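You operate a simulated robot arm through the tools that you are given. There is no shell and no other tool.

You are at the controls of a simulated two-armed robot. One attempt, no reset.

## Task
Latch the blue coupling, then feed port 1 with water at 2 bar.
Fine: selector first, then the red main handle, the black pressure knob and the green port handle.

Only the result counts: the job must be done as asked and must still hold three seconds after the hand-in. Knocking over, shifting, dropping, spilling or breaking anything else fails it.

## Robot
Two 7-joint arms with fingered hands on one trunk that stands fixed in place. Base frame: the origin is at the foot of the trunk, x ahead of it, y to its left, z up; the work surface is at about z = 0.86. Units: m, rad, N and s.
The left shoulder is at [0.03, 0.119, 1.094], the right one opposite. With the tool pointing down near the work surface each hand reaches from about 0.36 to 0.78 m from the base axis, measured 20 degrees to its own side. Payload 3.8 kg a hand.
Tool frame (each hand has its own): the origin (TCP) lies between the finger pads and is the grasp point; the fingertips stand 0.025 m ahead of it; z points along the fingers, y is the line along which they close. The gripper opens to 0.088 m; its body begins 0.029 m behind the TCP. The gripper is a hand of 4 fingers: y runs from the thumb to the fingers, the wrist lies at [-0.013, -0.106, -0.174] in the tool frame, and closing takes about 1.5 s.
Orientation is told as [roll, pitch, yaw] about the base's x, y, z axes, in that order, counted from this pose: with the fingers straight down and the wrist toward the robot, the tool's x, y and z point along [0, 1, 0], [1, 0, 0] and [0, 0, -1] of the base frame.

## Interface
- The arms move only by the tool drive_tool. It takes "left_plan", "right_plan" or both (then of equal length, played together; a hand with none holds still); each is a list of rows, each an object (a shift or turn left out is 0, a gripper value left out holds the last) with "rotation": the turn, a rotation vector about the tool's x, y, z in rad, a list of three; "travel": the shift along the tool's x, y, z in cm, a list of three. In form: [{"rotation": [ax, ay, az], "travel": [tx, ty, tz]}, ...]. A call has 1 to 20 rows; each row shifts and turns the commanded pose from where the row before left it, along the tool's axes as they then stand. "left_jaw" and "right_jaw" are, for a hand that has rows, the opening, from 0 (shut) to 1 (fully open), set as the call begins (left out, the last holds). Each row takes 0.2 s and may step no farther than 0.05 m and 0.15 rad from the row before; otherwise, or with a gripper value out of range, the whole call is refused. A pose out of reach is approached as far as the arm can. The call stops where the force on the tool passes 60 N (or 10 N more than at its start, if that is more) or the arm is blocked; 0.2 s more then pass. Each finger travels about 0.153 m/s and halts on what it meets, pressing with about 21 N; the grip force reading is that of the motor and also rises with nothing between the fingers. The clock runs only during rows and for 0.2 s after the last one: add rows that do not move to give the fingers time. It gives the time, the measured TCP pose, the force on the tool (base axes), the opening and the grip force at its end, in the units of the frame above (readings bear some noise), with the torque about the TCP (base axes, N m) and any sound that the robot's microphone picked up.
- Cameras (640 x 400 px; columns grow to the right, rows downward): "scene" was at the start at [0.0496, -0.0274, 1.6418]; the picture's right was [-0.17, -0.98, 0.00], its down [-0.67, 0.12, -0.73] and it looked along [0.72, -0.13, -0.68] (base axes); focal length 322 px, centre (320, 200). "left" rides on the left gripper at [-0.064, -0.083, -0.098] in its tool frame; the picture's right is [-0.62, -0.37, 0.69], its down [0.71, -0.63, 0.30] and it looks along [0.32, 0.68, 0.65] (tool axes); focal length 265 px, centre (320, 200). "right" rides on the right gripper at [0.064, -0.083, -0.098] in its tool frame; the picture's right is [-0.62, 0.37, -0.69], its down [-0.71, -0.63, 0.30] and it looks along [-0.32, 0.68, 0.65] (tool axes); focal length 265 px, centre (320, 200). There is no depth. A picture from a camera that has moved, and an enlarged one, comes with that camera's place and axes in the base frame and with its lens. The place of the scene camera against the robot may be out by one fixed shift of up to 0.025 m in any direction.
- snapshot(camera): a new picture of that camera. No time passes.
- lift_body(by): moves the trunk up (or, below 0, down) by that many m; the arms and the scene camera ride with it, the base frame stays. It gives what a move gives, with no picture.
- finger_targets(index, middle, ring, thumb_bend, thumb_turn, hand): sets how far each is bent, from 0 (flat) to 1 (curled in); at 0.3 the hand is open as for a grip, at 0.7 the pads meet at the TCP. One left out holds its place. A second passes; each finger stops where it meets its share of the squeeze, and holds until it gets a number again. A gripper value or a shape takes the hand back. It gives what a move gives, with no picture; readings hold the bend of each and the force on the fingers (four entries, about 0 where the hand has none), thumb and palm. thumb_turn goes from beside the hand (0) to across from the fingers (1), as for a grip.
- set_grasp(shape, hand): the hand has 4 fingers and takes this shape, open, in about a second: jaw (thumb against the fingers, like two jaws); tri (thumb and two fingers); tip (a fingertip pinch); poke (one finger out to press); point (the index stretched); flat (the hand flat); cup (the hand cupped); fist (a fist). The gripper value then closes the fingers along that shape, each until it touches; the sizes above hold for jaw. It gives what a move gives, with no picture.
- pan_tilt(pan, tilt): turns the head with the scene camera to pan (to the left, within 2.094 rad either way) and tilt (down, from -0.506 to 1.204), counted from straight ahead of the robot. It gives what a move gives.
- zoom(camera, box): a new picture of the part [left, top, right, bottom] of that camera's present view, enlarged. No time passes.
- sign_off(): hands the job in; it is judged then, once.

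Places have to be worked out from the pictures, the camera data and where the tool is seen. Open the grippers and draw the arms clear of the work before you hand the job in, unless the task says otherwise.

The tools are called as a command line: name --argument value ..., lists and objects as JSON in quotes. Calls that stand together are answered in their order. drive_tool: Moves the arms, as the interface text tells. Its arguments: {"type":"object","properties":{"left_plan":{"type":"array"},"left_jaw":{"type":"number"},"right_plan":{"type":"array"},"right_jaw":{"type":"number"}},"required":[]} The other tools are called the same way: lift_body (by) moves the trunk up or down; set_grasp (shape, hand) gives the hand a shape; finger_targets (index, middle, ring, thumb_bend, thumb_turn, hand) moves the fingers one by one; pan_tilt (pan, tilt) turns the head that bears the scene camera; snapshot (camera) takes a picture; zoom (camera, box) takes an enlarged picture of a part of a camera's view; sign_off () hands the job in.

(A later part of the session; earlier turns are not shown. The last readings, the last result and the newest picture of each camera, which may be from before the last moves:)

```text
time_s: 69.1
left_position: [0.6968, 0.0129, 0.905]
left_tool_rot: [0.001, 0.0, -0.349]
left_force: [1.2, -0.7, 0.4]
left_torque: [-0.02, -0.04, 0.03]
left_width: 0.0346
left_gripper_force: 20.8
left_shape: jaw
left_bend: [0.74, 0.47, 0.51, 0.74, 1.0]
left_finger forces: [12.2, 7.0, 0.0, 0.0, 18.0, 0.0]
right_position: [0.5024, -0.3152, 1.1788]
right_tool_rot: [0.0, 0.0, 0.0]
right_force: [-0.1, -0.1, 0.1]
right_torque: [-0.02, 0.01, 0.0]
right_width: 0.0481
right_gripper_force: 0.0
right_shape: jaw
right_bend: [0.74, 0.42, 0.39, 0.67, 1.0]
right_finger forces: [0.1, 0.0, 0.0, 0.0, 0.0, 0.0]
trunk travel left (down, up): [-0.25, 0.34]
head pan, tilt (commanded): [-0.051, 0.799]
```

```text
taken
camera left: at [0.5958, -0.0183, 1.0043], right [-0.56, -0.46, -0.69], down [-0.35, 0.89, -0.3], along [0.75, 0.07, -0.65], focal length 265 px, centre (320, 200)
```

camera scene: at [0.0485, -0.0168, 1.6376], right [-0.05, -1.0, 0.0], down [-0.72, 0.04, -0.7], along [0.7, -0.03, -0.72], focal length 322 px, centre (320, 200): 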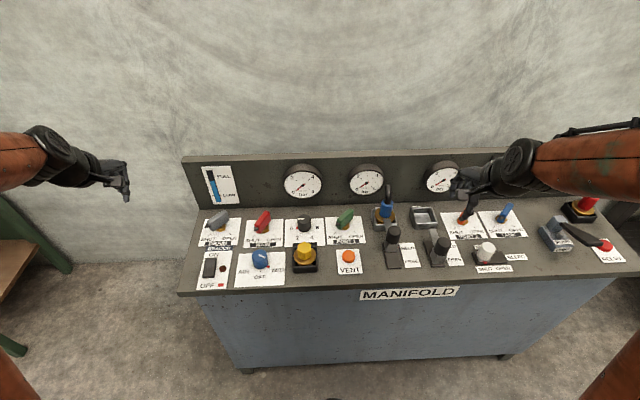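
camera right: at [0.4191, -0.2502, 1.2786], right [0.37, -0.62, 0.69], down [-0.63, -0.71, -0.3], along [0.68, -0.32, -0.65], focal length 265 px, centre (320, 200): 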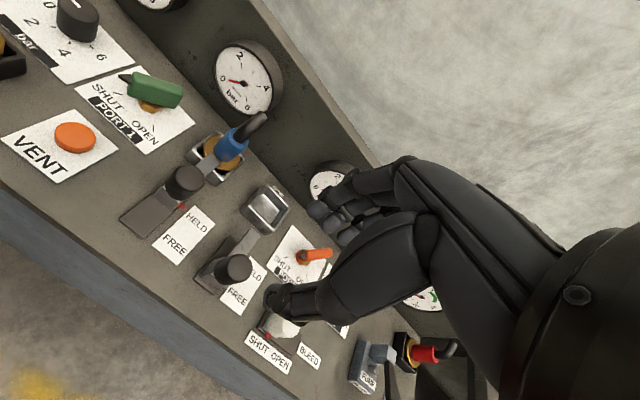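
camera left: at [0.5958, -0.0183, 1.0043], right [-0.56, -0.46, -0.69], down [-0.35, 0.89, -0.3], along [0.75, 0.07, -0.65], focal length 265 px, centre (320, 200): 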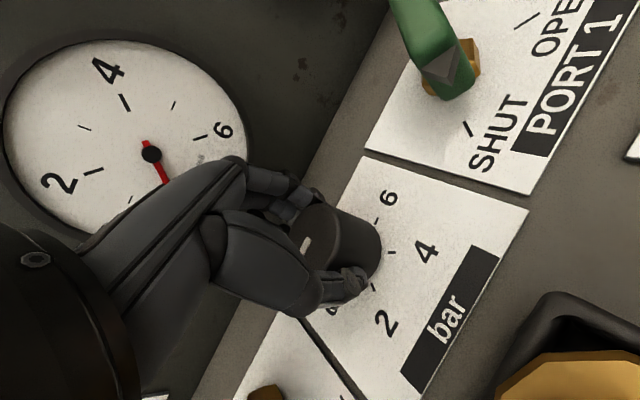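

Firm grip, gauge still at 0. I turn the knob counter-clockwise 0.5 rad and read the gauge.

drive_tool --left_plan '[{"rotation": [0, 0, -0.12]}, {"rotation": [0, 0, -0.12]}, {"rotation": [0, 0, -0.12]}, {"rotation": [0, 0, -0.12]}, {"rotation": [0, 0, 0]}]'

snapshot --camera "left"

zoom --camera "scene" --box '[240, 150, 400, 260]'

```text
time_s: 70.3
left_position: [0.6964, 0.0138, 0.9057]
left_tool_rot: [-0.002, 0.0, 0.133]
left_force: [-0.2, -4.1, 0.8]
left_torque: [-0.07, -0.06, -0.04]
left_width: 0.0341
left_gripper_force: 21.4
left_shape: jaw
left_bend: [0.74, 0.47, 0.51, 0.74, 1.0]
left_finger forces: [12.5, 5.9, 0.0, 0.1, 18.8, 0.0]
right_position: [0.5022, -0.3155, 1.1793]
right_tool_rot: [-0.001, 0.0, 0.0]
right_force: [-0.1, 0.9, -0.9]
right_torque: [-0.04, -0.02, 0.01]
right_width: 0.0482
right_gripper_force: 0.0
right_shape: jaw
right_bend: [0.74, 0.42, 0.39, 0.67, 1.0]
right_finger forces: [0.0, 0.0, 0.0, 0.1, 0.0, 0.0]
trunk travel left (down, up): [-0.25, 0.34]
head pan, tilt (commanded): [-0.051, 0.799]
```

```text
taken
camera left: at [0.622, -0.0617, 1.0044], right [-0.28, -0.66, -0.69], down [-0.72, 0.62, -0.3], along [0.63, 0.41, -0.65], focal length 265 px, centre (320, 200)
```

left: 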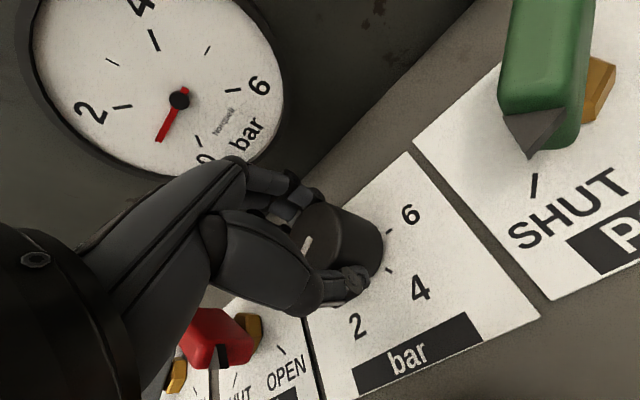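

```text
3.64 times, centred on (320, 205) of scene
camera zoom: at [0.0486, -0.0177, 1.6377], right [-0.05, -1.0, 0.0], down [-0.72, 0.04, -0.7], along [0.7, -0.04, -0.72], focal length 1170 px, centre (320, 182)
```

zoom: 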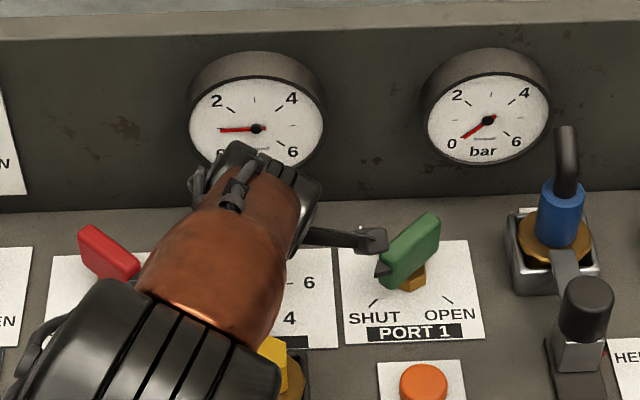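

The gauge has risen to about 1 bar — main supply works. I turn the remaining ≈0.56 rad toward 2 bar.

drive_tool --left_plan '[{"rotation": [0, 0, -0.12]}, {"rotation": [0, 0, -0.12]}, {"rotation": [0, 0, -0.12]}, {"rotation": [0, 0, -0.12]}, {"rotation": [0, 0, -0.07]}, {"rotation": [0, 0, 0]}, {"rotation": [0, 0, 0]}]'

snapshot --camera "left"

zoom --camera "scene" --box '[260, 150, 330, 210]'

```text
time_s: 71.9
left_position: [0.6834, 0.0162, 0.9065]
left_tool_rot: [0.004, 0.0, 0.682]
left_force: [14.7, -5.7, -8.1]
left_torque: [-0.13, -0.12, -0.09]
left_width: 0.0349
left_gripper_force: 20.7
left_shape: jaw
left_bend: [0.73, 0.51, 0.51, 0.78, 0.96]
left_finger forces: [18.0, 3.1, 0.0, 0.0, 13.6, 0.0]
left hand out of reach, approached as far as the arm can: row 4, 5
right_position: [0.5038, -0.3161, 1.177]
right_tool_rot: [0.0, 0.003, 0.001]
right_force: [-0.8, -0.5, -0.1]
right_torque: [0.0, -0.04, 0.02]
right_width: 0.048
right_gripper_force: 0.1
right_shape: jaw
right_bend: [0.74, 0.42, 0.39, 0.67, 1.0]
right_finger forces: [0.1, 0.0, 0.1, 0.1, 0.0, 0.0]
trunk travel left (down, up): [-0.25, 0.34]
head pan, tilt (commanded): [-0.051, 0.799]
```

```text
taken
camera left: at [0.6586, -0.0867, 1.0064], right [0.1, -0.71, -0.69], down [-0.94, 0.16, -0.3], along [0.32, 0.68, -0.65], focal length 265 px, centre (320, 200)
```

left: 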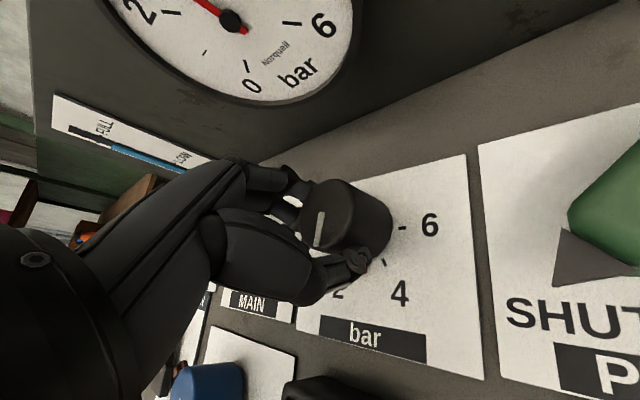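

```text
6.67 times, centred on (295, 180) of scene
camera zoom: at [0.0508, -0.0176, 1.6375], right [-0.05, -1.0, 0.0], down [-0.72, 0.04, -0.7], along [0.69, -0.03, -0.72], focal length 2145 px, centre (487, 333)
```

zoom: 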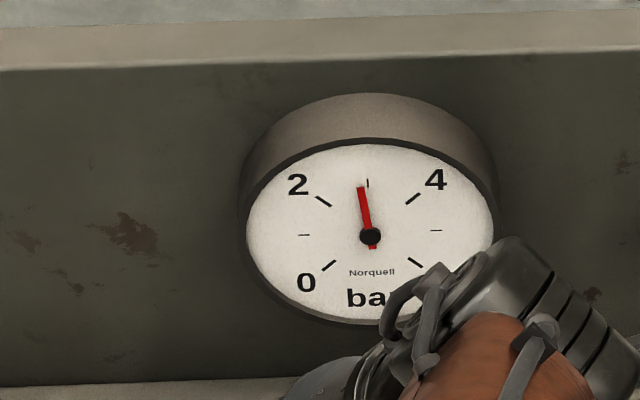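

The gauge now shows about 2.9 bar — more than the hand's rotation suggests (and reach became limited). I zoom in on the knob's pointer to see where it actually stands.

zoom --camera "left" --box '[280, 160, 440, 310]'

zoom --camera "scene" --box '[240, 150, 400, 260]'

```text
2.67 times, centred on (360, 235) of left
camera zoom: at [0.6586, -0.0867, 1.0064], right [0.1, -0.71, -0.69], down [-0.94, 0.16, -0.3], along [0.32, 0.68, -0.65], focal length 708 px, centre (213, 107)
```

zoom: 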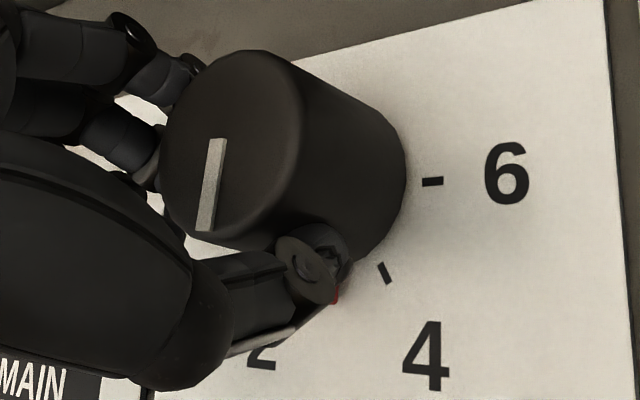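

```text
3.64 times, centred on (320, 205) of scene
camera zoom: at [0.0508, -0.0176, 1.6375], right [-0.05, -1.0, 0.0], down [-0.72, 0.04, -0.7], along [0.69, -0.03, -0.72], focal length 1170 px, centre (320, 182)
```

zoom: 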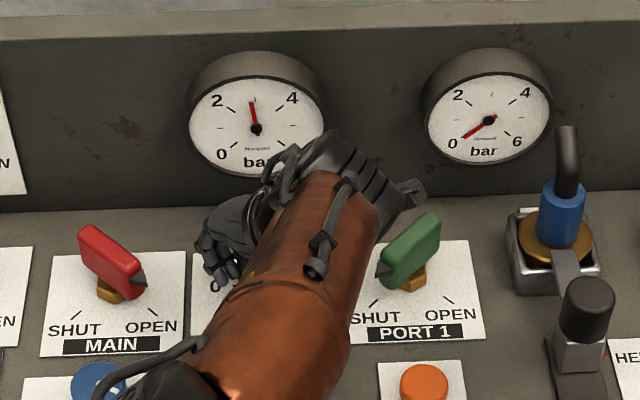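

The pointer stands at ~3 because the off-centre drift rolled the knob. I release, lift, recentre at a small yaw, and will then turn it back by about 0.46 rad while watching the gauge.

drive_tool --left_plan '[{"travel": [0, 0, 0]}, {"travel": [0, 0, 0]}, {"travel": [0, 0, 0]}, {"travel": [0, 0, 0]}, {"travel": [0, 0, -2]}, {"travel": [0, 0, -3]}, {"travel": [0, 0, -3]}, {"rotation": [0, 0, 0.15]}, {"rotation": [0, 0, 0.15]}, {"rotation": [0, 0, 0.13]}, {"rotation": [0, 0, 0]}]' --left_jaw 0.8

snapshot --camera "left"

zoom --camera "scene" --box '[240, 150, 400, 260]'

```text
time_s: 74.3
left_position: [0.6818, 0.0149, 0.9892]
left_tool_rot: [-0.001, 0.001, 0.249]
left_force: [0.8, -0.3, 0.5]
left_torque: [-0.01, -0.03, 0.03]
left_width: 0.0702
left_gripper_force: 0.1
left_shape: jaw
left_bend: [0.27, 0.34, 0.32, 0.49, 0.99]
left_finger forces: [0.0, 0.0, 0.0, 0.1, 0.1, 0.1]
right_position: [0.5015, -0.315, 1.1795]
right_tool_rot: [0.0, -0.001, 0.0]
right_force: [0.7, -0.2, -0.1]
right_torque: [0.0, -0.02, 0.01]
right_width: 0.0484
right_gripper_force: 0.1
right_shape: jaw
right_bend: [0.74, 0.42, 0.39, 0.67, 1.0]
right_finger forces: [0.1, 0.0, 0.0, 0.0, 0.0, 0.0]
trunk travel left (down, up): [-0.25, 0.34]
head pan, tilt (commanded): [-0.051, 0.799]
```

```text
taken
camera left: at [0.6168, -0.068, 1.0876], right [-0.2, -0.69, -0.69], down [-0.79, 0.54, -0.3], along [0.58, 0.48, -0.65], focal length 265 px, centre (320, 200)
```

left: 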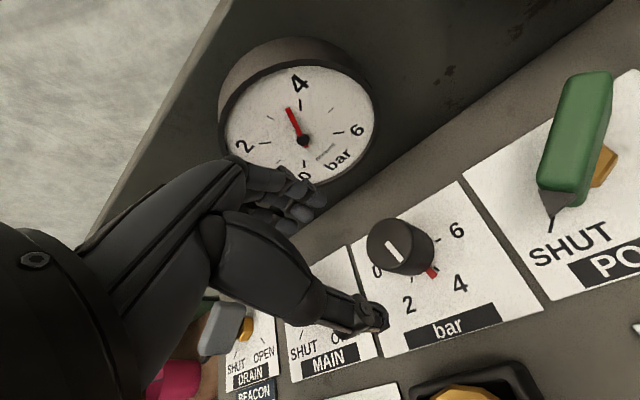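

```text
3.64 times, centred on (320, 205) of scene
camera zoom: at [0.0486, -0.0175, 1.6376], right [-0.05, -1.0, 0.0], down [-0.72, 0.04, -0.7], along [0.7, -0.04, -0.72], focal length 1170 px, centre (320, 182)
```

zoom: 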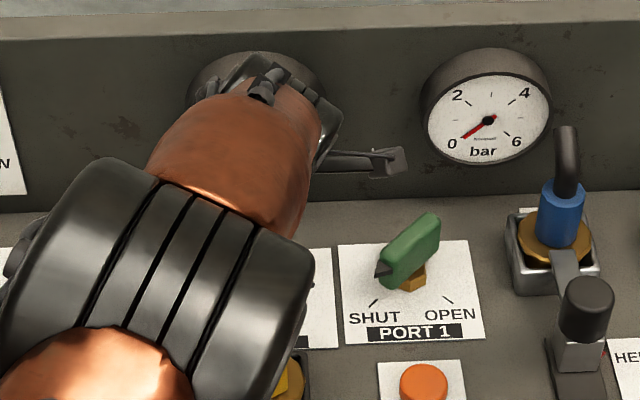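

I zoom on the gauge and the pointer for a precise reading.

zoom --camera "left" --box '[210, 30, 390, 200]'

zoom --camera "left" --box '[350, 200, 490, 330]'

```text
2.35 times, centred on (300, 115) of left
camera zoom: at [0.6168, -0.068, 1.0876], right [-0.2, -0.69, -0.69], down [-0.79, 0.54, -0.3], along [0.58, 0.48, -0.65], focal length 624 px, centre (367, 400)
```

zoom: 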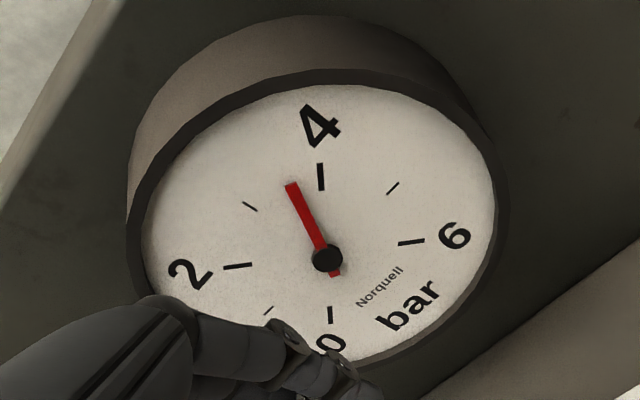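

```text
3.08 times, centred on (420, 265) of left
camera zoom: at [0.6168, -0.068, 1.0876], right [-0.2, -0.69, -0.69], down [-0.79, 0.54, -0.3], along [0.58, 0.48, -0.65], focal length 817 px, centre (12, 0)
```

zoom: 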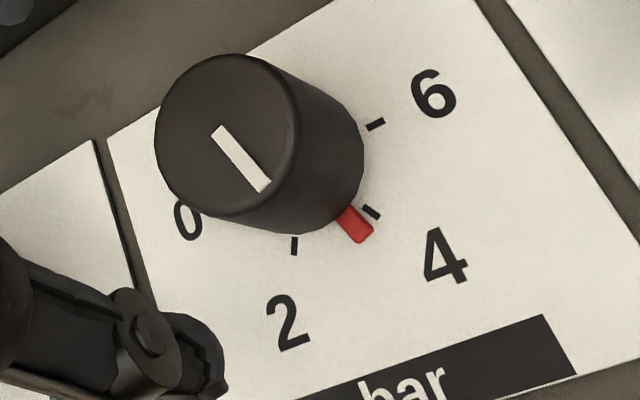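

Both read ≈3.5 bar, so the knob must go back clockwise by ~45° (0.785 rad). I narrow the jaw, set yaw to +0.38, recentre over the knob at (0.6965, 0.013) and descend.

drive_tool --left_plan '[{"rotation": [0, 0, -0.13]}, {"travel": [0, 0, 0]}, {"travel": [0, 0, 0]}, {"travel": [-0.72, 1.3, 0]}, {"travel": [0, 0, 0]}]' --left_jaw 0.62

snapshot --camera "left"

```text
time_s: 75.5
left_position: [0.6963, 0.0138, 0.9899]
left_tool_rot: [0.0, -0.001, 0.381]
left_force: [-0.1, 0.8, 0.5]
left_torque: [0.02, 0.0, -0.02]
left_width: 0.055
left_gripper_force: 0.0
left_shape: jaw
left_bend: [0.28, 0.4, 0.36, 0.63, 1.0]
left_finger forces: [0.0, 0.0, 0.1, 0.1, 0.1, 0.0]
right_position: [0.5011, -0.3154, 1.1793]
right_tool_rot: [-0.001, 0.0, 0.0]
right_force: [-0.1, 0.1, -0.1]
right_torque: [0.02, 0.02, 0.01]
right_width: 0.0485
right_gripper_force: 0.1
right_shape: jaw
right_bend: [0.74, 0.42, 0.39, 0.67, 1.0]
right_finger forces: [0.0, 0.0, 0.0, 0.1, 0.1, 0.0]
trunk travel left (down, up): [-0.25, 0.34]
head pan, tilt (commanded): [-0.051, 0.799]
```

```text
taken
camera left: at [0.6428, -0.0775, 1.0882], right [-0.11, -0.71, -0.69], down [-0.85, 0.43, -0.3], along [0.51, 0.56, -0.65], focal length 265 px, centre (320, 200)
```

left: 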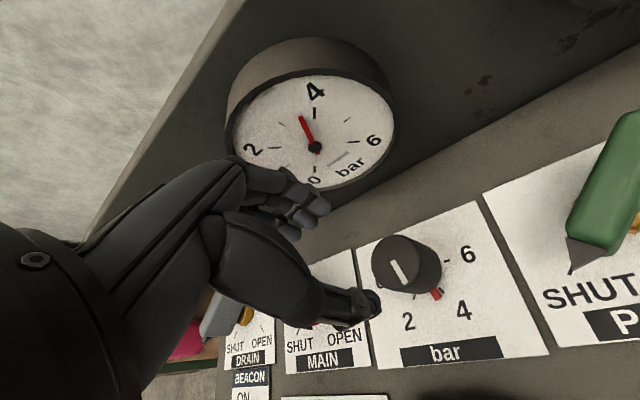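

Centred with no contact. I descend to z≈0.905 and close.

drive_tool --left_plan '[{"travel": [0, 0, 3.0]}, {"travel": [0, 0, 3.0]}, {"travel": [0, 0, 2.4]}, {"travel": [0, 0, 0]}]'

drive_tool --left_plan '[{"travel": [0, 0, 0]}, {"travel": [0, 0, 0]}, {"travel": [0, 0, 0]}, {"travel": [0, 0, 0]}, {"travel": [0, 0, 0]}, {"travel": [0, 0, 0]}]' --left_jaw 0.2

snapshot --camera "left"

```text
time_s: 76.5
left_position: [0.6967, 0.0138, 0.906]
left_tool_rot: [0.001, 0.0, 0.382]
left_force: [-0.4, 0.2, 0.1]
left_torque: [-0.01, 0.01, -0.02]
left_width: 0.0547
left_gripper_force: 0.1
left_shape: jaw
left_bend: [0.28, 0.4, 0.36, 0.63, 1.0]
left_finger forces: [0.0, 0.0, 0.0, 0.1, 0.1, 0.1]
right_position: [0.502, -0.3157, 1.1797]
right_tool_rot: [0.0, 0.0, 0.001]
right_force: [0.7, -0.1, 0.1]
right_torque: [-0.02, 0.02, 0.02]
right_width: 0.0483
right_gripper_force: 0.0
right_shape: jaw
right_bend: [0.74, 0.42, 0.39, 0.67, 1.0]
right_finger forces: [0.0, 0.0, 0.0, 0.0, 0.0, 0.1]
trunk travel left (down, up): [-0.25, 0.34]
head pan, tilt (commanded): [-0.051, 0.799]
```

```text
time_s: 77.9
left_position: [0.6964, 0.0138, 0.9057]
left_tool_rot: [-0.001, 0.001, 0.383]
left_force: [-1.7, 1.8, -1.2]
left_torque: [0.02, -0.01, 0.02]
left_width: 0.034
left_gripper_force: 21.0
left_shape: jaw
left_bend: [0.74, 0.49, 0.52, 0.73, 1.0]
left_finger forces: [12.1, 6.1, 0.0, 0.1, 18.2, 0.1]
right_position: [0.5024, -0.3152, 1.1791]
right_tool_rot: [0.0, 0.001, 0.0]
right_force: [-1.3, 0.2, 1.0]
right_torque: [0.01, 0.02, 0.02]
right_width: 0.0483
right_gripper_force: 0.2
right_shape: jaw
right_bend: [0.74, 0.42, 0.39, 0.67, 1.0]
right_finger forces: [0.0, 0.0, 0.0, 0.0, 0.0, 0.0]
trunk travel left (down, up): [-0.25, 0.34]
head pan, tilt (commanded): [-0.051, 0.799]
```

```text
taken
camera left: at [0.6431, -0.0769, 1.0039], right [-0.11, -0.71, -0.69], down [-0.85, 0.43, -0.3], along [0.51, 0.56, -0.65], focal length 265 px, centre (320, 200)
```

left: 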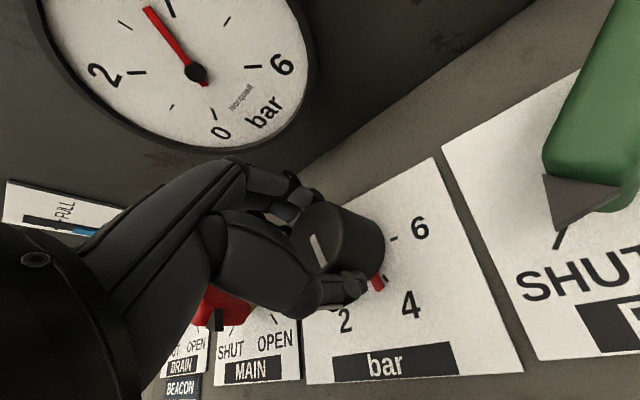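

Gripped. I turn clockwise (positive about tool z) by 0.6 rad and read the gauge.

drive_tool --left_plan '[{"rotation": [0, 0, 0.12]}, {"rotation": [0, 0, 0.12]}, {"rotation": [0, 0, 0.12]}, {"rotation": [0, 0, 0.12]}, {"rotation": [0, 0, 0.12]}, {"rotation": [0, 0, 0]}, {"rotation": [0, 0, 0]}]'

zoom --camera "left" --box '[0, 20, 300, 220]'

zoom --camera "scene" --box '[240, 150, 400, 260]'

```text
time_s: 79.5
left_position: [0.6991, 0.0141, 0.9047]
left_tool_rot: [0.001, 0.0, -0.22]
left_force: [3.3, 4.3, -1.0]
left_torque: [0.09, -0.14, 0.05]
left_width: 0.0343
left_gripper_force: 21.5
left_shape: jaw
left_bend: [0.74, 0.48, 0.52, 0.73, 1.0]
left_finger forces: [12.8, 8.6, 0.1, 0.0, 17.8, 0.1]
right_position: [0.5034, -0.3142, 1.1786]
right_tool_rot: [0.002, 0.001, -0.001]
right_force: [-0.4, 0.4, 0.3]
right_torque: [-0.01, 0.0, 0.0]
right_width: 0.0481
right_gripper_force: 0.0
right_shape: jaw
right_bend: [0.74, 0.42, 0.39, 0.67, 1.0]
right_finger forces: [0.0, 0.0, 0.0, 0.0, 0.0, 0.1]
trunk travel left (down, up): [-0.25, 0.34]
head pan, tilt (commanded): [-0.051, 0.799]
```

```text
2.00 times, centred on (150, 120) of left
camera zoom: at [0.6015, -0.0303, 1.0038], right [-0.49, -0.53, -0.69], down [-0.46, 0.83, -0.3], along [0.74, 0.17, -0.65], focal length 531 px, centre (660, 360)
```

zoom: 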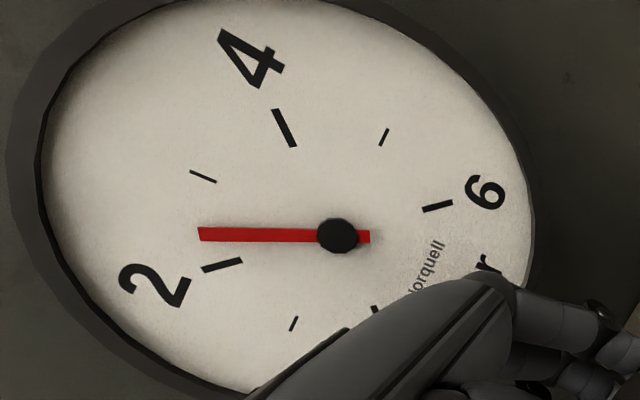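

```text
3.64 times, centred on (320, 205) of scene
camera zoom: at [0.0493, -0.0162, 1.6376], right [-0.05, -1.0, 0.0], down [-0.72, 0.04, -0.7], along [0.7, -0.04, -0.72], focal length 1170 px, centre (320, 182)
```

zoom: 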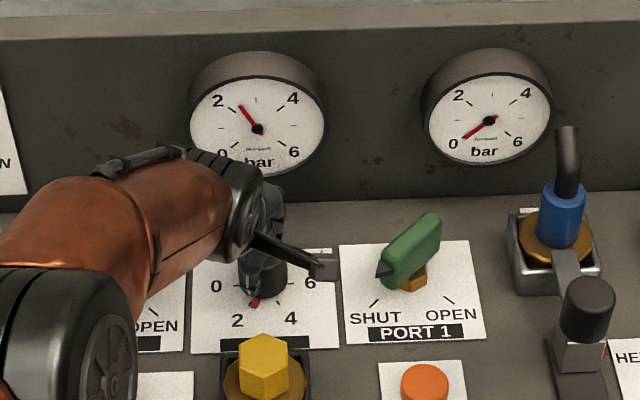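

About 2.35 bar now. I zoom in for an exact reading before the final fine turn.

zoom --camera "scene" --box '[280, 160, 330, 200]'

```text
10.00 times, centred on (305, 180) of scene
camera zoom: at [0.0493, -0.0162, 1.6376], right [-0.05, -1.0, 0.0], down [-0.72, 0.04, -0.7], along [0.7, -0.04, -0.72], focal length 3218 px, centre (470, 400)
```

zoom: 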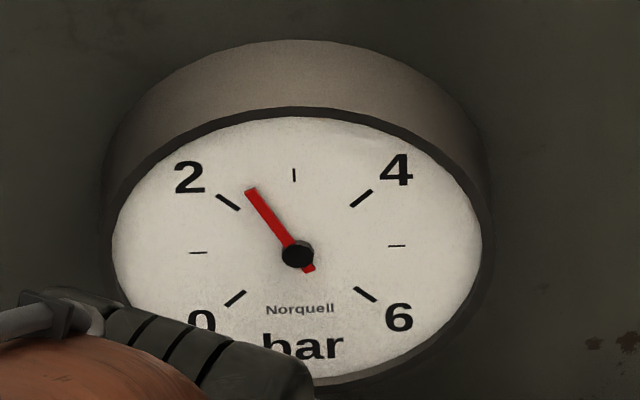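

The reading is ≈2.37 bar; ratio ≈0.53 rad/bar, so I turn a further 0.19 rad clockwise.

drive_tool --left_plan '[{"rotation": [0, 0, 0.1]}, {"rotation": [0, 0, 0.09]}, {"rotation": [0, 0, 0]}, {"rotation": [0, 0, 0]}]'

zoom --camera "scene" --box '[280, 160, 330, 200]'

snapshot --camera "left"

```text
time_s: 80.5
left_position: [0.6966, 0.0142, 0.9048]
left_tool_rot: [0.001, 0.0, -0.407]
left_force: [5.8, 5.7, -0.7]
left_torque: [0.08, -0.14, -0.01]
left_width: 0.034
left_gripper_force: 21.2
left_shape: jaw
left_bend: [0.74, 0.48, 0.52, 0.73, 1.0]
left_finger forces: [12.2, 8.8, 0.0, 0.0, 18.3, 0.0]
right_position: [0.5028, -0.3141, 1.1798]
right_tool_rot: [0.0, 0.001, 0.0]
right_force: [-0.1, 0.6, 0.1]
right_torque: [0.01, 0.0, 0.02]
right_width: 0.0482
right_gripper_force: 0.0
right_shape: jaw
right_bend: [0.74, 0.42, 0.39, 0.67, 1.0]
right_finger forces: [0.0, 0.0, 0.0, 0.1, 0.0, 0.0]
trunk travel left (down, up): [-0.25, 0.34]
head pan, tilt (commanded): [-0.051, 0.799]
```

```text
10.00 times, centred on (305, 180) of scene
camera zoom: at [0.0494, -0.0162, 1.6376], right [-0.05, -1.0, 0.0], down [-0.72, 0.04, -0.7], along [0.7, -0.04, -0.72], focal length 3218 px, centre (470, 400)
```

zoom: 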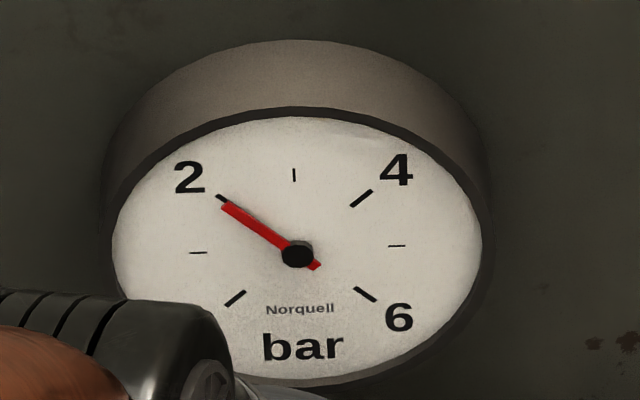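

```text
taken
camera left: at [0.5949, -0.0115, 1.0038], right [-0.58, -0.42, -0.69], down [-0.29, 0.91, -0.3], along [0.76, 0.03, -0.65], focal length 265 px, centre (320, 200)
```

left: 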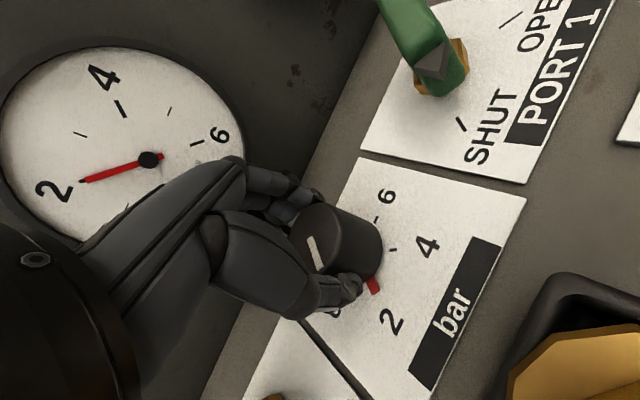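

The needle is right about on 2. I cross-check with the left camera, which sees the gauge from a different angle.

zoom --camera "left" --box '[0, 40, 260, 240]'

zoom --camera "left" --box '[320, 220, 440, 340]'

```text
2.00 times, centred on (130, 140) of left
camera zoom: at [0.5949, -0.0115, 1.0038], right [-0.58, -0.42, -0.69], down [-0.29, 0.91, -0.3], along [0.76, 0.03, -0.65], focal length 531 px, centre (700, 320)
```

zoom: 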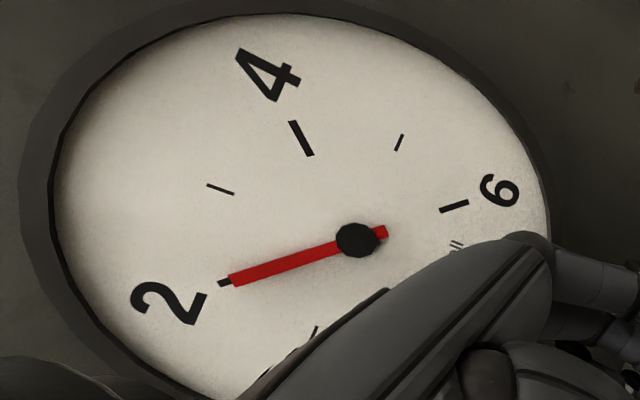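

```text
3.33 times, centred on (380, 280) of left
camera zoom: at [0.5949, -0.0115, 1.0038], right [-0.58, -0.42, -0.69], down [-0.29, 0.91, -0.3], along [0.76, 0.03, -0.65], focal length 885 px, centre (120, -67)
```

zoom: 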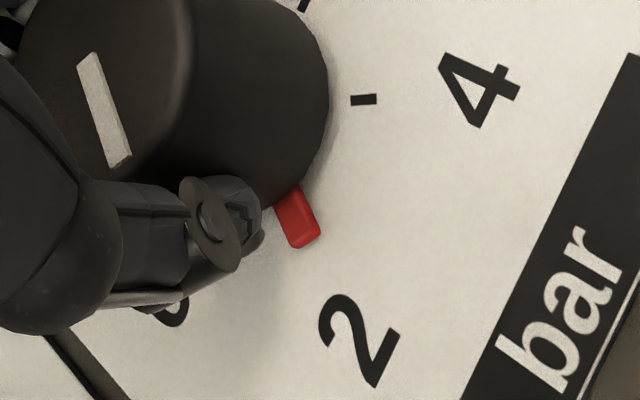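

Seen nearly head-on, the needle lies exactly on the 2 tick. I release gently, lift, back away from the gauge and re-read.

drive_tool --left_plan '[{"travel": [0, 0, 0]}, {"travel": [0, 0, 0]}, {"travel": [0, 0, 0]}, {"travel": [0, 0, 0]}, {"travel": [0, 0, -2]}, {"travel": [0, 0, -3]}, {"travel": [0, 0, -3]}, {"travel": [0, 0, 0]}]' --left_jaw 0.62

zoom --camera "scene" --box '[280, 160, 330, 200]'

zoom --camera "left" --box '[340, 200, 480, 330]'

```text
time_s: 82.3
left_position: [0.6969, 0.0142, 0.9852]
left_tool_rot: [0.0, 0.0, -0.41]
left_force: [-0.4, -0.5, 0.2]
left_torque: [0.02, -0.04, -0.05]
left_width: 0.0539
left_gripper_force: 0.1
left_shape: jaw
left_bend: [0.29, 0.4, 0.36, 0.64, 1.0]
left_finger forces: [0.1, 0.1, 0.0, 0.0, 0.1, 0.1]
right_position: [0.5022, -0.3159, 1.18]
right_tool_rot: [0.0, 0.0, -0.001]
right_force: [0.5, -0.1, -0.4]
right_torque: [0.0, 0.03, 0.03]
right_width: 0.0484
right_gripper_force: 0.0
right_shape: jaw
right_bend: [0.74, 0.42, 0.39, 0.67, 1.0]
right_finger forces: [0.0, 0.0, 0.0, 0.0, 0.1, 0.1]
trunk travel left (down, up): [-0.25, 0.34]
head pan, tilt (commanded): [-0.051, 0.799]
```

```text
10.00 times, centred on (305, 180) of scene
camera zoom: at [0.049, -0.0171, 1.6376], right [-0.05, -1.0, 0.0], down [-0.72, 0.04, -0.7], along [0.7, -0.04, -0.72], focal length 3218 px, centre (470, 400)
```

zoom: 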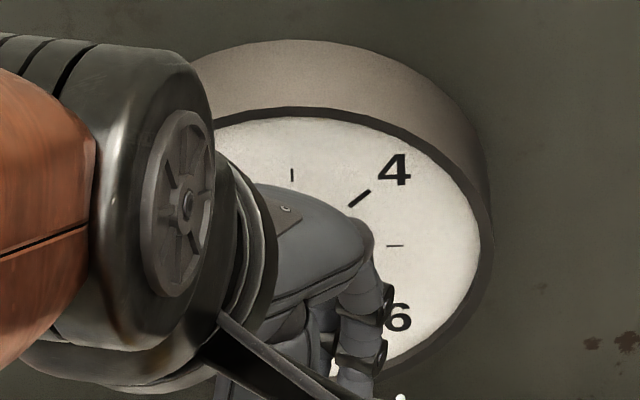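

```text
3.08 times, centred on (410, 265) of left
camera zoom: at [0.5943, -0.0113, 1.0842], right [-0.58, -0.42, -0.69], down [-0.29, 0.91, -0.3], along [0.76, 0.03, -0.65], focal length 817 px, centre (43, 0)
```

zoom: 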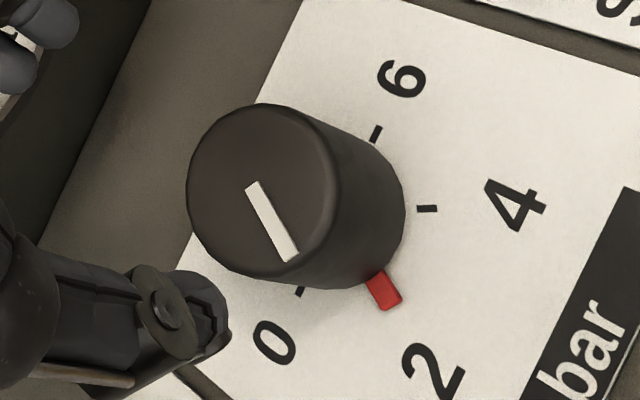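

Pointer sits on the 2 tick. I retreat from the gauge, straighten the yaw, and form the closed fingertip pinch again for the green handle.

drive_tool --left_plan '[{"travel": [-2.25, -2.66, -2.17]}, {"travel": [-2.25, -2.66, -2.17]}, {"travel": [-2.25, -2.66, -2.17]}, {"rotation": [0, 0, -0.15]}, {"rotation": [0, 0, -0.15]}, {"rotation": [0, 0, -0.15]}, {"rotation": [0, 0, -0.15]}, {"travel": [0, 0, 0]}]'

set_grasp --hand "left" --shape "tip"

drive_tool --left_plan '[{"travel": [0, 0, 0]}, {"travel": [0, 0, 0]}, {"travel": [0, 0, 0]}, {"travel": [0, 0, 0]}, {"travel": [0, 0, 0]}]' --left_jaw 0.0

snapshot --camera "left"

zoom --camera "scene" --box '[220, 140, 420, 270]'

```text
time_s: 84.1
left_position: [0.5967, -0.0153, 1.0507]
left_tool_rot: [0.0, -0.001, 0.196]
left_force: [-0.4, 0.0, -0.4]
left_torque: [0.0, 0.0, -0.02]
left_width: 0.0542
left_gripper_force: 0.0
left_shape: jaw
left_bend: [0.29, 0.4, 0.36, 0.64, 1.0]
left_finger forces: [0.1, 0.1, 0.1, 0.0, 0.1, 0.1]
right_position: [0.5023, -0.314, 1.1789]
right_tool_rot: [0.0, 0.0, 0.0]
right_force: [0.0, 0.8, 0.5]
right_torque: [-0.05, -0.02, 0.02]
right_width: 0.0481
right_gripper_force: 0.1
right_shape: jaw
right_bend: [0.74, 0.42, 0.39, 0.67, 1.0]
right_finger forces: [0.0, 0.1, 0.1, 0.1, 0.1, 0.0]
trunk travel left (down, up): [-0.25, 0.34]
head pan, tilt (commanded): [-0.051, 0.799]
```

```text
time_s: 85.0
left_position: [0.5959, -0.0179, 1.0501]
left_tool_rot: [0.0, 0.0, 0.193]
left_force: [-0.3, -0.3, 0.3]
left_torque: [-0.02, 0.03, 0.0]
left_width: 0.0881
left_gripper_force: 0.0
left_shape: tip
left_bend: [0.3, 0.98, 0.99, 0.3, 0.98]
left_finger forces: [0.0, 0.1, 0.0, 0.0, 0.0, 0.1]
right_position: [0.5027, -0.3149, 1.1788]
right_tool_rot: [0.0, -0.001, 0.0]
right_force: [-0.2, -0.6, -0.8]
right_torque: [0.02, 0.04, 0.01]
right_width: 0.0483
right_gripper_force: 0.0
right_shape: jaw
right_bend: [0.74, 0.42, 0.39, 0.67, 1.0]
right_finger forces: [0.1, 0.1, 0.0, 0.0, 0.0, 0.0]
trunk travel left (down, up): [-0.25, 0.34]
head pan, tilt (commanded): [-0.051, 0.799]
```

```text
time_s: 86.2
left_position: [0.5968, -0.0163, 1.0507]
left_tool_rot: [-0.001, -0.001, 0.193]
left_force: [-0.3, -0.8, 1.0]
left_torque: [-0.02, -0.03, 0.02]
left_width: 0.0002
left_gripper_force: 20.9
left_shape: tip
left_bend: [0.7, 1.0, 1.0, 0.75, 1.0]
left_finger forces: [0.0, 0.1, 0.0, 0.0, 0.0, 0.0]
right_position: [0.5026, -0.3149, 1.1797]
right_tool_rot: [0.001, -0.001, 0.0]
right_force: [-0.1, 0.1, -1.5]
right_torque: [0.04, -0.03, 0.03]
right_width: 0.0481
right_gripper_force: 0.1
right_shape: jaw
right_bend: [0.74, 0.42, 0.39, 0.67, 1.0]
right_finger forces: [0.1, 0.1, 0.0, 0.0, 0.0, 0.0]
trunk travel left (down, up): [-0.25, 0.34]
head pan, tilt (commanded): [-0.051, 0.799]
```

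```text
taken
camera left: at [0.5267, -0.0956, 1.1491], right [-0.24, -0.68, -0.69], down [-0.75, 0.58, -0.3], along [0.61, 0.45, -0.65], focal length 265 px, centre (320, 200)
```

left: 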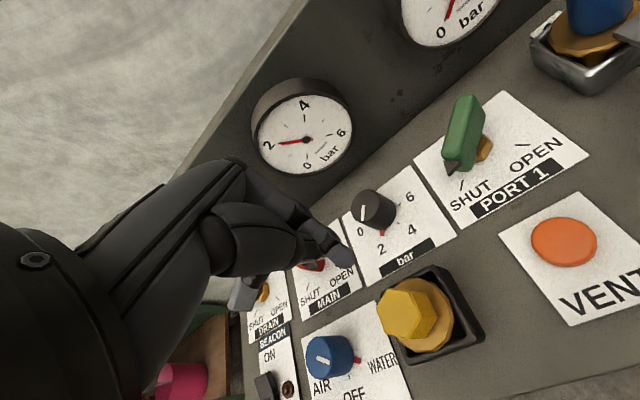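

```text
3.08 times, centred on (320, 205) of scene
camera zoom: at [0.0486, -0.0172, 1.6376], right [-0.05, -1.0, 0.0], down [-0.72, 0.04, -0.7], along [0.7, -0.04, -0.72], focal length 990 px, centre (320, 185)
```

zoom: 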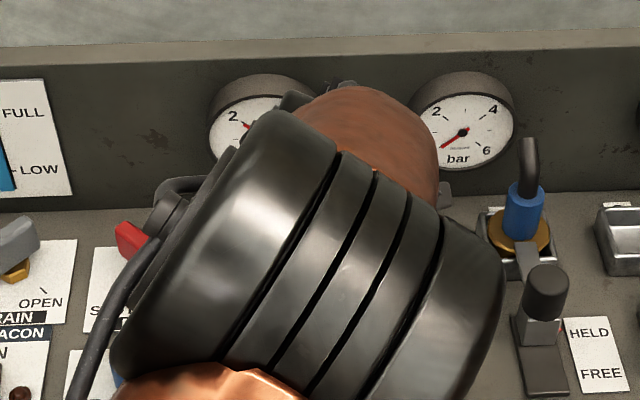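

I check gauge 1 and locate the green handle precisely in this left view.

zoom --camera "left" --box '[240, 70, 370, 190]'

zoom --camera "left" --box '[400, 80, 600, 240]'

```text
3.33 times, centred on (305, 130) of left
camera zoom: at [0.5267, -0.0956, 1.1491], right [-0.24, -0.68, -0.69], down [-0.75, 0.58, -0.3], along [0.61, 0.45, -0.65], focal length 885 px, centre (370, 433)
```

zoom: 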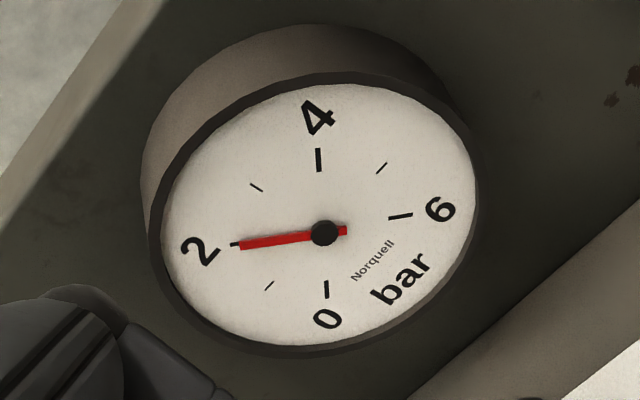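

```text
2.50 times, centred on (500, 160) of left
camera zoom: at [0.5267, -0.0956, 1.1491], right [-0.24, -0.68, -0.69], down [-0.75, 0.58, -0.3], along [0.61, 0.45, -0.65], focal length 664 px, centre (-130, 300)
```

zoom: 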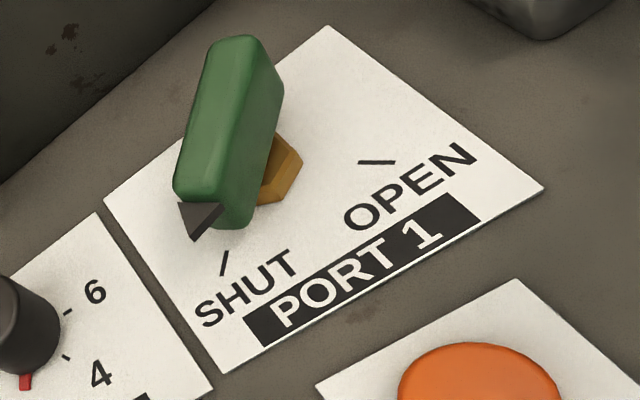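

Gauge 1 reads 2.0. The green handle's axis is at about (0.705, −0.1115), still at SHUT. I tilt the hand 0.3 rad (for reach and finger clearance) and hover left of its near end at (0.703, −0.067, 1.0).

drive_tool --left_plan '[{"rotation": [-0.15, 0, 0]}, {"rotation": [-0.15, 0, 0]}, {"travel": [-1.76, 1.88, 1.89]}, {"travel": [-1.76, 1.88, 1.89]}, {"travel": [-1.76, 1.88, 1.89]}, {"travel": [-1.76, 1.88, 1.89]}, {"travel": [0, 0, 0]}]'

snapshot --camera "left"

snapshot --camera "right"

snapshot --camera "scene"

```text
time_s: 87.8
left_position: [0.7018, -0.0684, 1.0004]
left_tool_rot: [0.0, -0.301, 0.19]
left_force: [-0.4, 0.0, -0.5]
left_torque: [-0.02, 0.01, -0.02]
left_width: 0.0
left_gripper_force: 21.1
left_shape: tip
left_bend: [0.7, 1.0, 1.0, 0.75, 1.0]
left_finger forces: [0.0, 0.0, 0.0, 0.1, 0.0, 0.1]
right_position: [0.5018, -0.315, 1.1798]
right_tool_rot: [-0.003, 0.0, 0.0]
right_force: [-0.1, -0.2, 0.3]
right_torque: [-0.01, -0.02, 0.03]
right_width: 0.0483
right_gripper_force: 0.0
right_shape: jaw
right_bend: [0.74, 0.42, 0.39, 0.67, 1.0]
right_finger forces: [0.1, 0.0, 0.1, 0.0, 0.0, 0.1]
trunk travel left (down, up): [-0.25, 0.34]
head pan, tilt (commanded): [-0.051, 0.799]
```

```text
taken
camera left: at [0.6068, -0.1518, 1.0694], right [-0.03, -0.64, -0.77], down [-0.64, 0.6, -0.48], along [0.77, 0.48, -0.42], focal length 265 px, centre (320, 200)
```

left: 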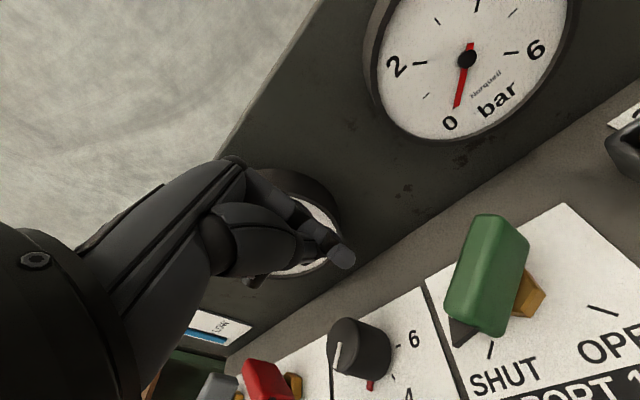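

```text
taken
camera right: at [0.4183, -0.2505, 1.2788], right [0.37, -0.62, 0.69], down [-0.63, -0.71, -0.3], along [0.68, -0.32, -0.65], focal length 265 px, centre (320, 200)
```

right: 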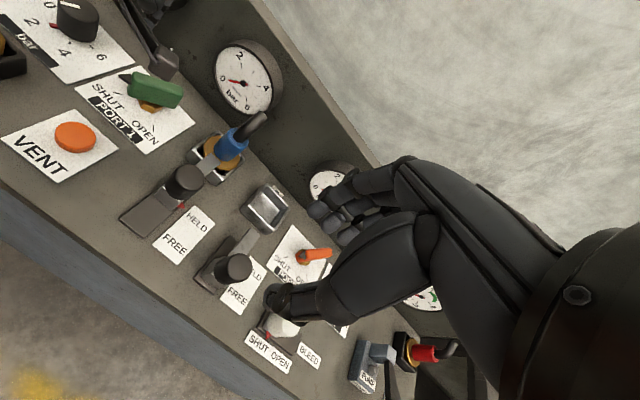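

```text
taken
camera scene: at [0.0476, -0.0175, 1.6377], right [-0.05, -1.0, 0.0], down [-0.72, 0.04, -0.7], along [0.7, -0.04, -0.72], focal length 322 px, centre (320, 200)
```

scene: 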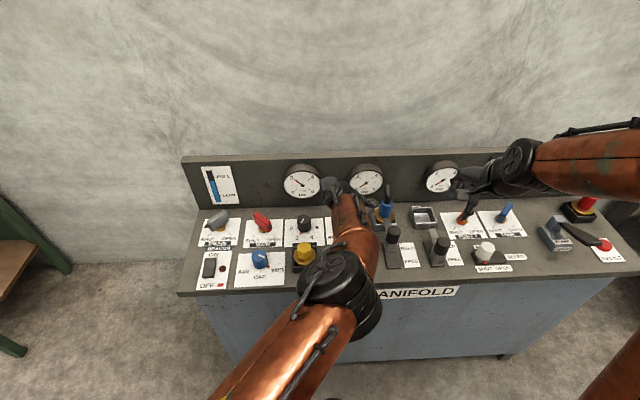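

All reachable with clearance to gauge 1 and the pressure knob. I descend beside the green handle.

drive_tool --left_plan '[{"travel": [-0.05, -0.93, 2.75]}, {"travel": [-0.05, -0.93, 2.75]}, {"travel": [-0.05, -0.93, 2.75]}, {"travel": [0, 0, 0]}]'

snapshot --camera "left"

zoom --camera "right" --box '[30, 0, 250, 180]'

```text
time_s: 88.8
left_position: [0.7005, -0.0695, 0.9121]
left_tool_rot: [-0.001, -0.301, 0.189]
left_force: [-0.5, -0.6, 0.2]
left_torque: [0.04, -0.03, 0.02]
left_width: 0.0002
left_gripper_force: 21.6
left_shape: tip
left_bend: [0.7, 1.0, 1.0, 0.75, 1.0]
left_finger forces: [0.1, 0.0, 0.1, 0.0, 0.0, 0.0]
right_position: [0.5023, -0.3144, 1.1802]
right_tool_rot: [-0.001, 0.0, 0.0]
right_force: [0.2, 0.7, -0.9]
right_torque: [-0.01, 0.0, 0.0]
right_width: 0.0482
right_gripper_force: 0.2
right_shape: jaw
right_bend: [0.74, 0.42, 0.39, 0.67, 1.0]
right_finger forces: [0.1, 0.0, 0.1, 0.0, 0.1, 0.1]
trunk travel left (down, up): [-0.25, 0.34]
head pan, tilt (commanded): [-0.051, 0.799]
```

```text
taken
camera left: at [0.6054, -0.1535, 0.9821], right [-0.03, -0.64, -0.77], down [-0.64, 0.6, -0.48], along [0.77, 0.48, -0.42], focal length 265 px, centre (320, 200)
```

left: 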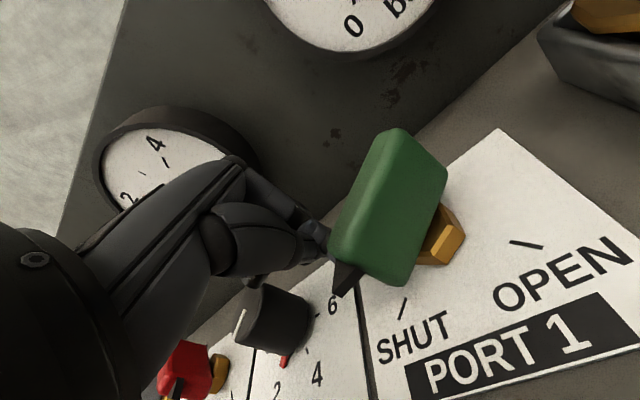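

```text
2.22 times, centred on (140, 90) of right
camera zoom: at [0.4188, -0.2505, 1.2787], right [0.37, -0.62, 0.69], down [-0.63, -0.71, -0.3], along [0.68, -0.32, -0.65], focal length 590 px, centre (720, 444)
```

zoom: 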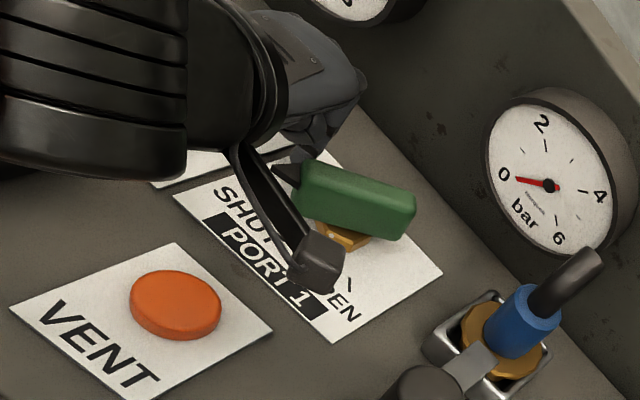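

In position beside the handle with no contact. I push along the arc to about halfway and check forces.

drive_tool --left_plan '[{"travel": [-0.445, -0.47, -0.15]}, {"travel": [-0.19, -0.93, -0.29]}, {"travel": [-0.44, -0.86, -0.27]}, {"travel": [-0.62, -0.73, -0.22]}, {"travel": [0, 0, 0]}]'

snapshot --camera "left"

zoom --camera "right" --box '[30, 0, 250, 180]'

```text
time_s: 90.0
left_position: [0.6724, -0.0918, 0.9139]
left_tool_rot: [-0.001, -0.3, 0.192]
left_force: [0.1, 0.7, 0.5]
left_torque: [0.0, -0.01, 0.01]
left_width: 0.0001
left_gripper_force: 21.1
left_shape: tip
left_bend: [0.7, 1.0, 1.0, 0.75, 1.0]
left_finger forces: [0.0, 0.0, 0.1, 0.1, 0.1, 0.1]
right_position: [0.503, -0.3142, 1.1786]
right_tool_rot: [0.001, 0.0, 0.0]
right_force: [0.9, -0.6, -0.5]
right_torque: [-0.02, 0.0, -0.01]
right_width: 0.0479
right_gripper_force: 0.1
right_shape: jaw
right_bend: [0.74, 0.42, 0.39, 0.67, 1.0]
right_finger forces: [0.0, 0.1, 0.0, 0.1, 0.1, 0.0]
trunk travel left (down, up): [-0.25, 0.34]
head pan, tilt (commanded): [-0.051, 0.799]
```

```text
taken
camera left: at [0.5783, -0.1763, 0.9827], right [-0.03, -0.64, -0.77], down [-0.64, 0.6, -0.48], along [0.77, 0.48, -0.42], focal length 265 px, centre (320, 200)
```

left: 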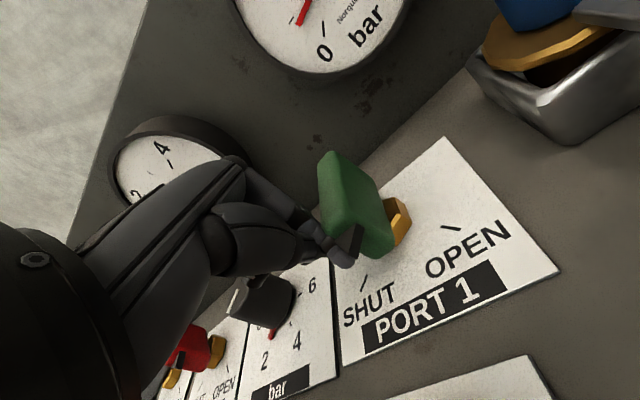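

```text
2.22 times, centred on (140, 90) of right
camera zoom: at [0.4193, -0.2501, 1.2786], right [0.37, -0.62, 0.69], down [-0.63, -0.71, -0.3], along [0.68, -0.32, -0.65], focal length 590 px, centre (720, 444)
```

zoom: 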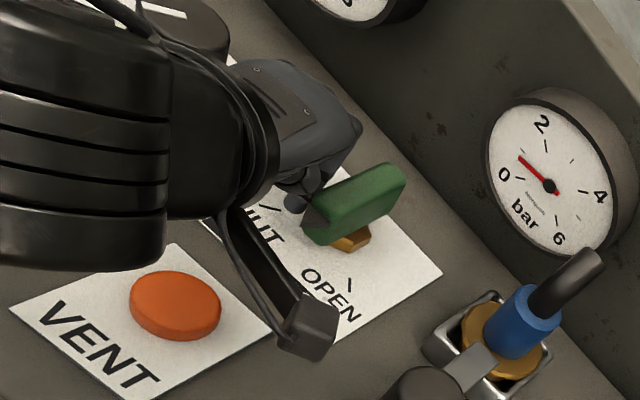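

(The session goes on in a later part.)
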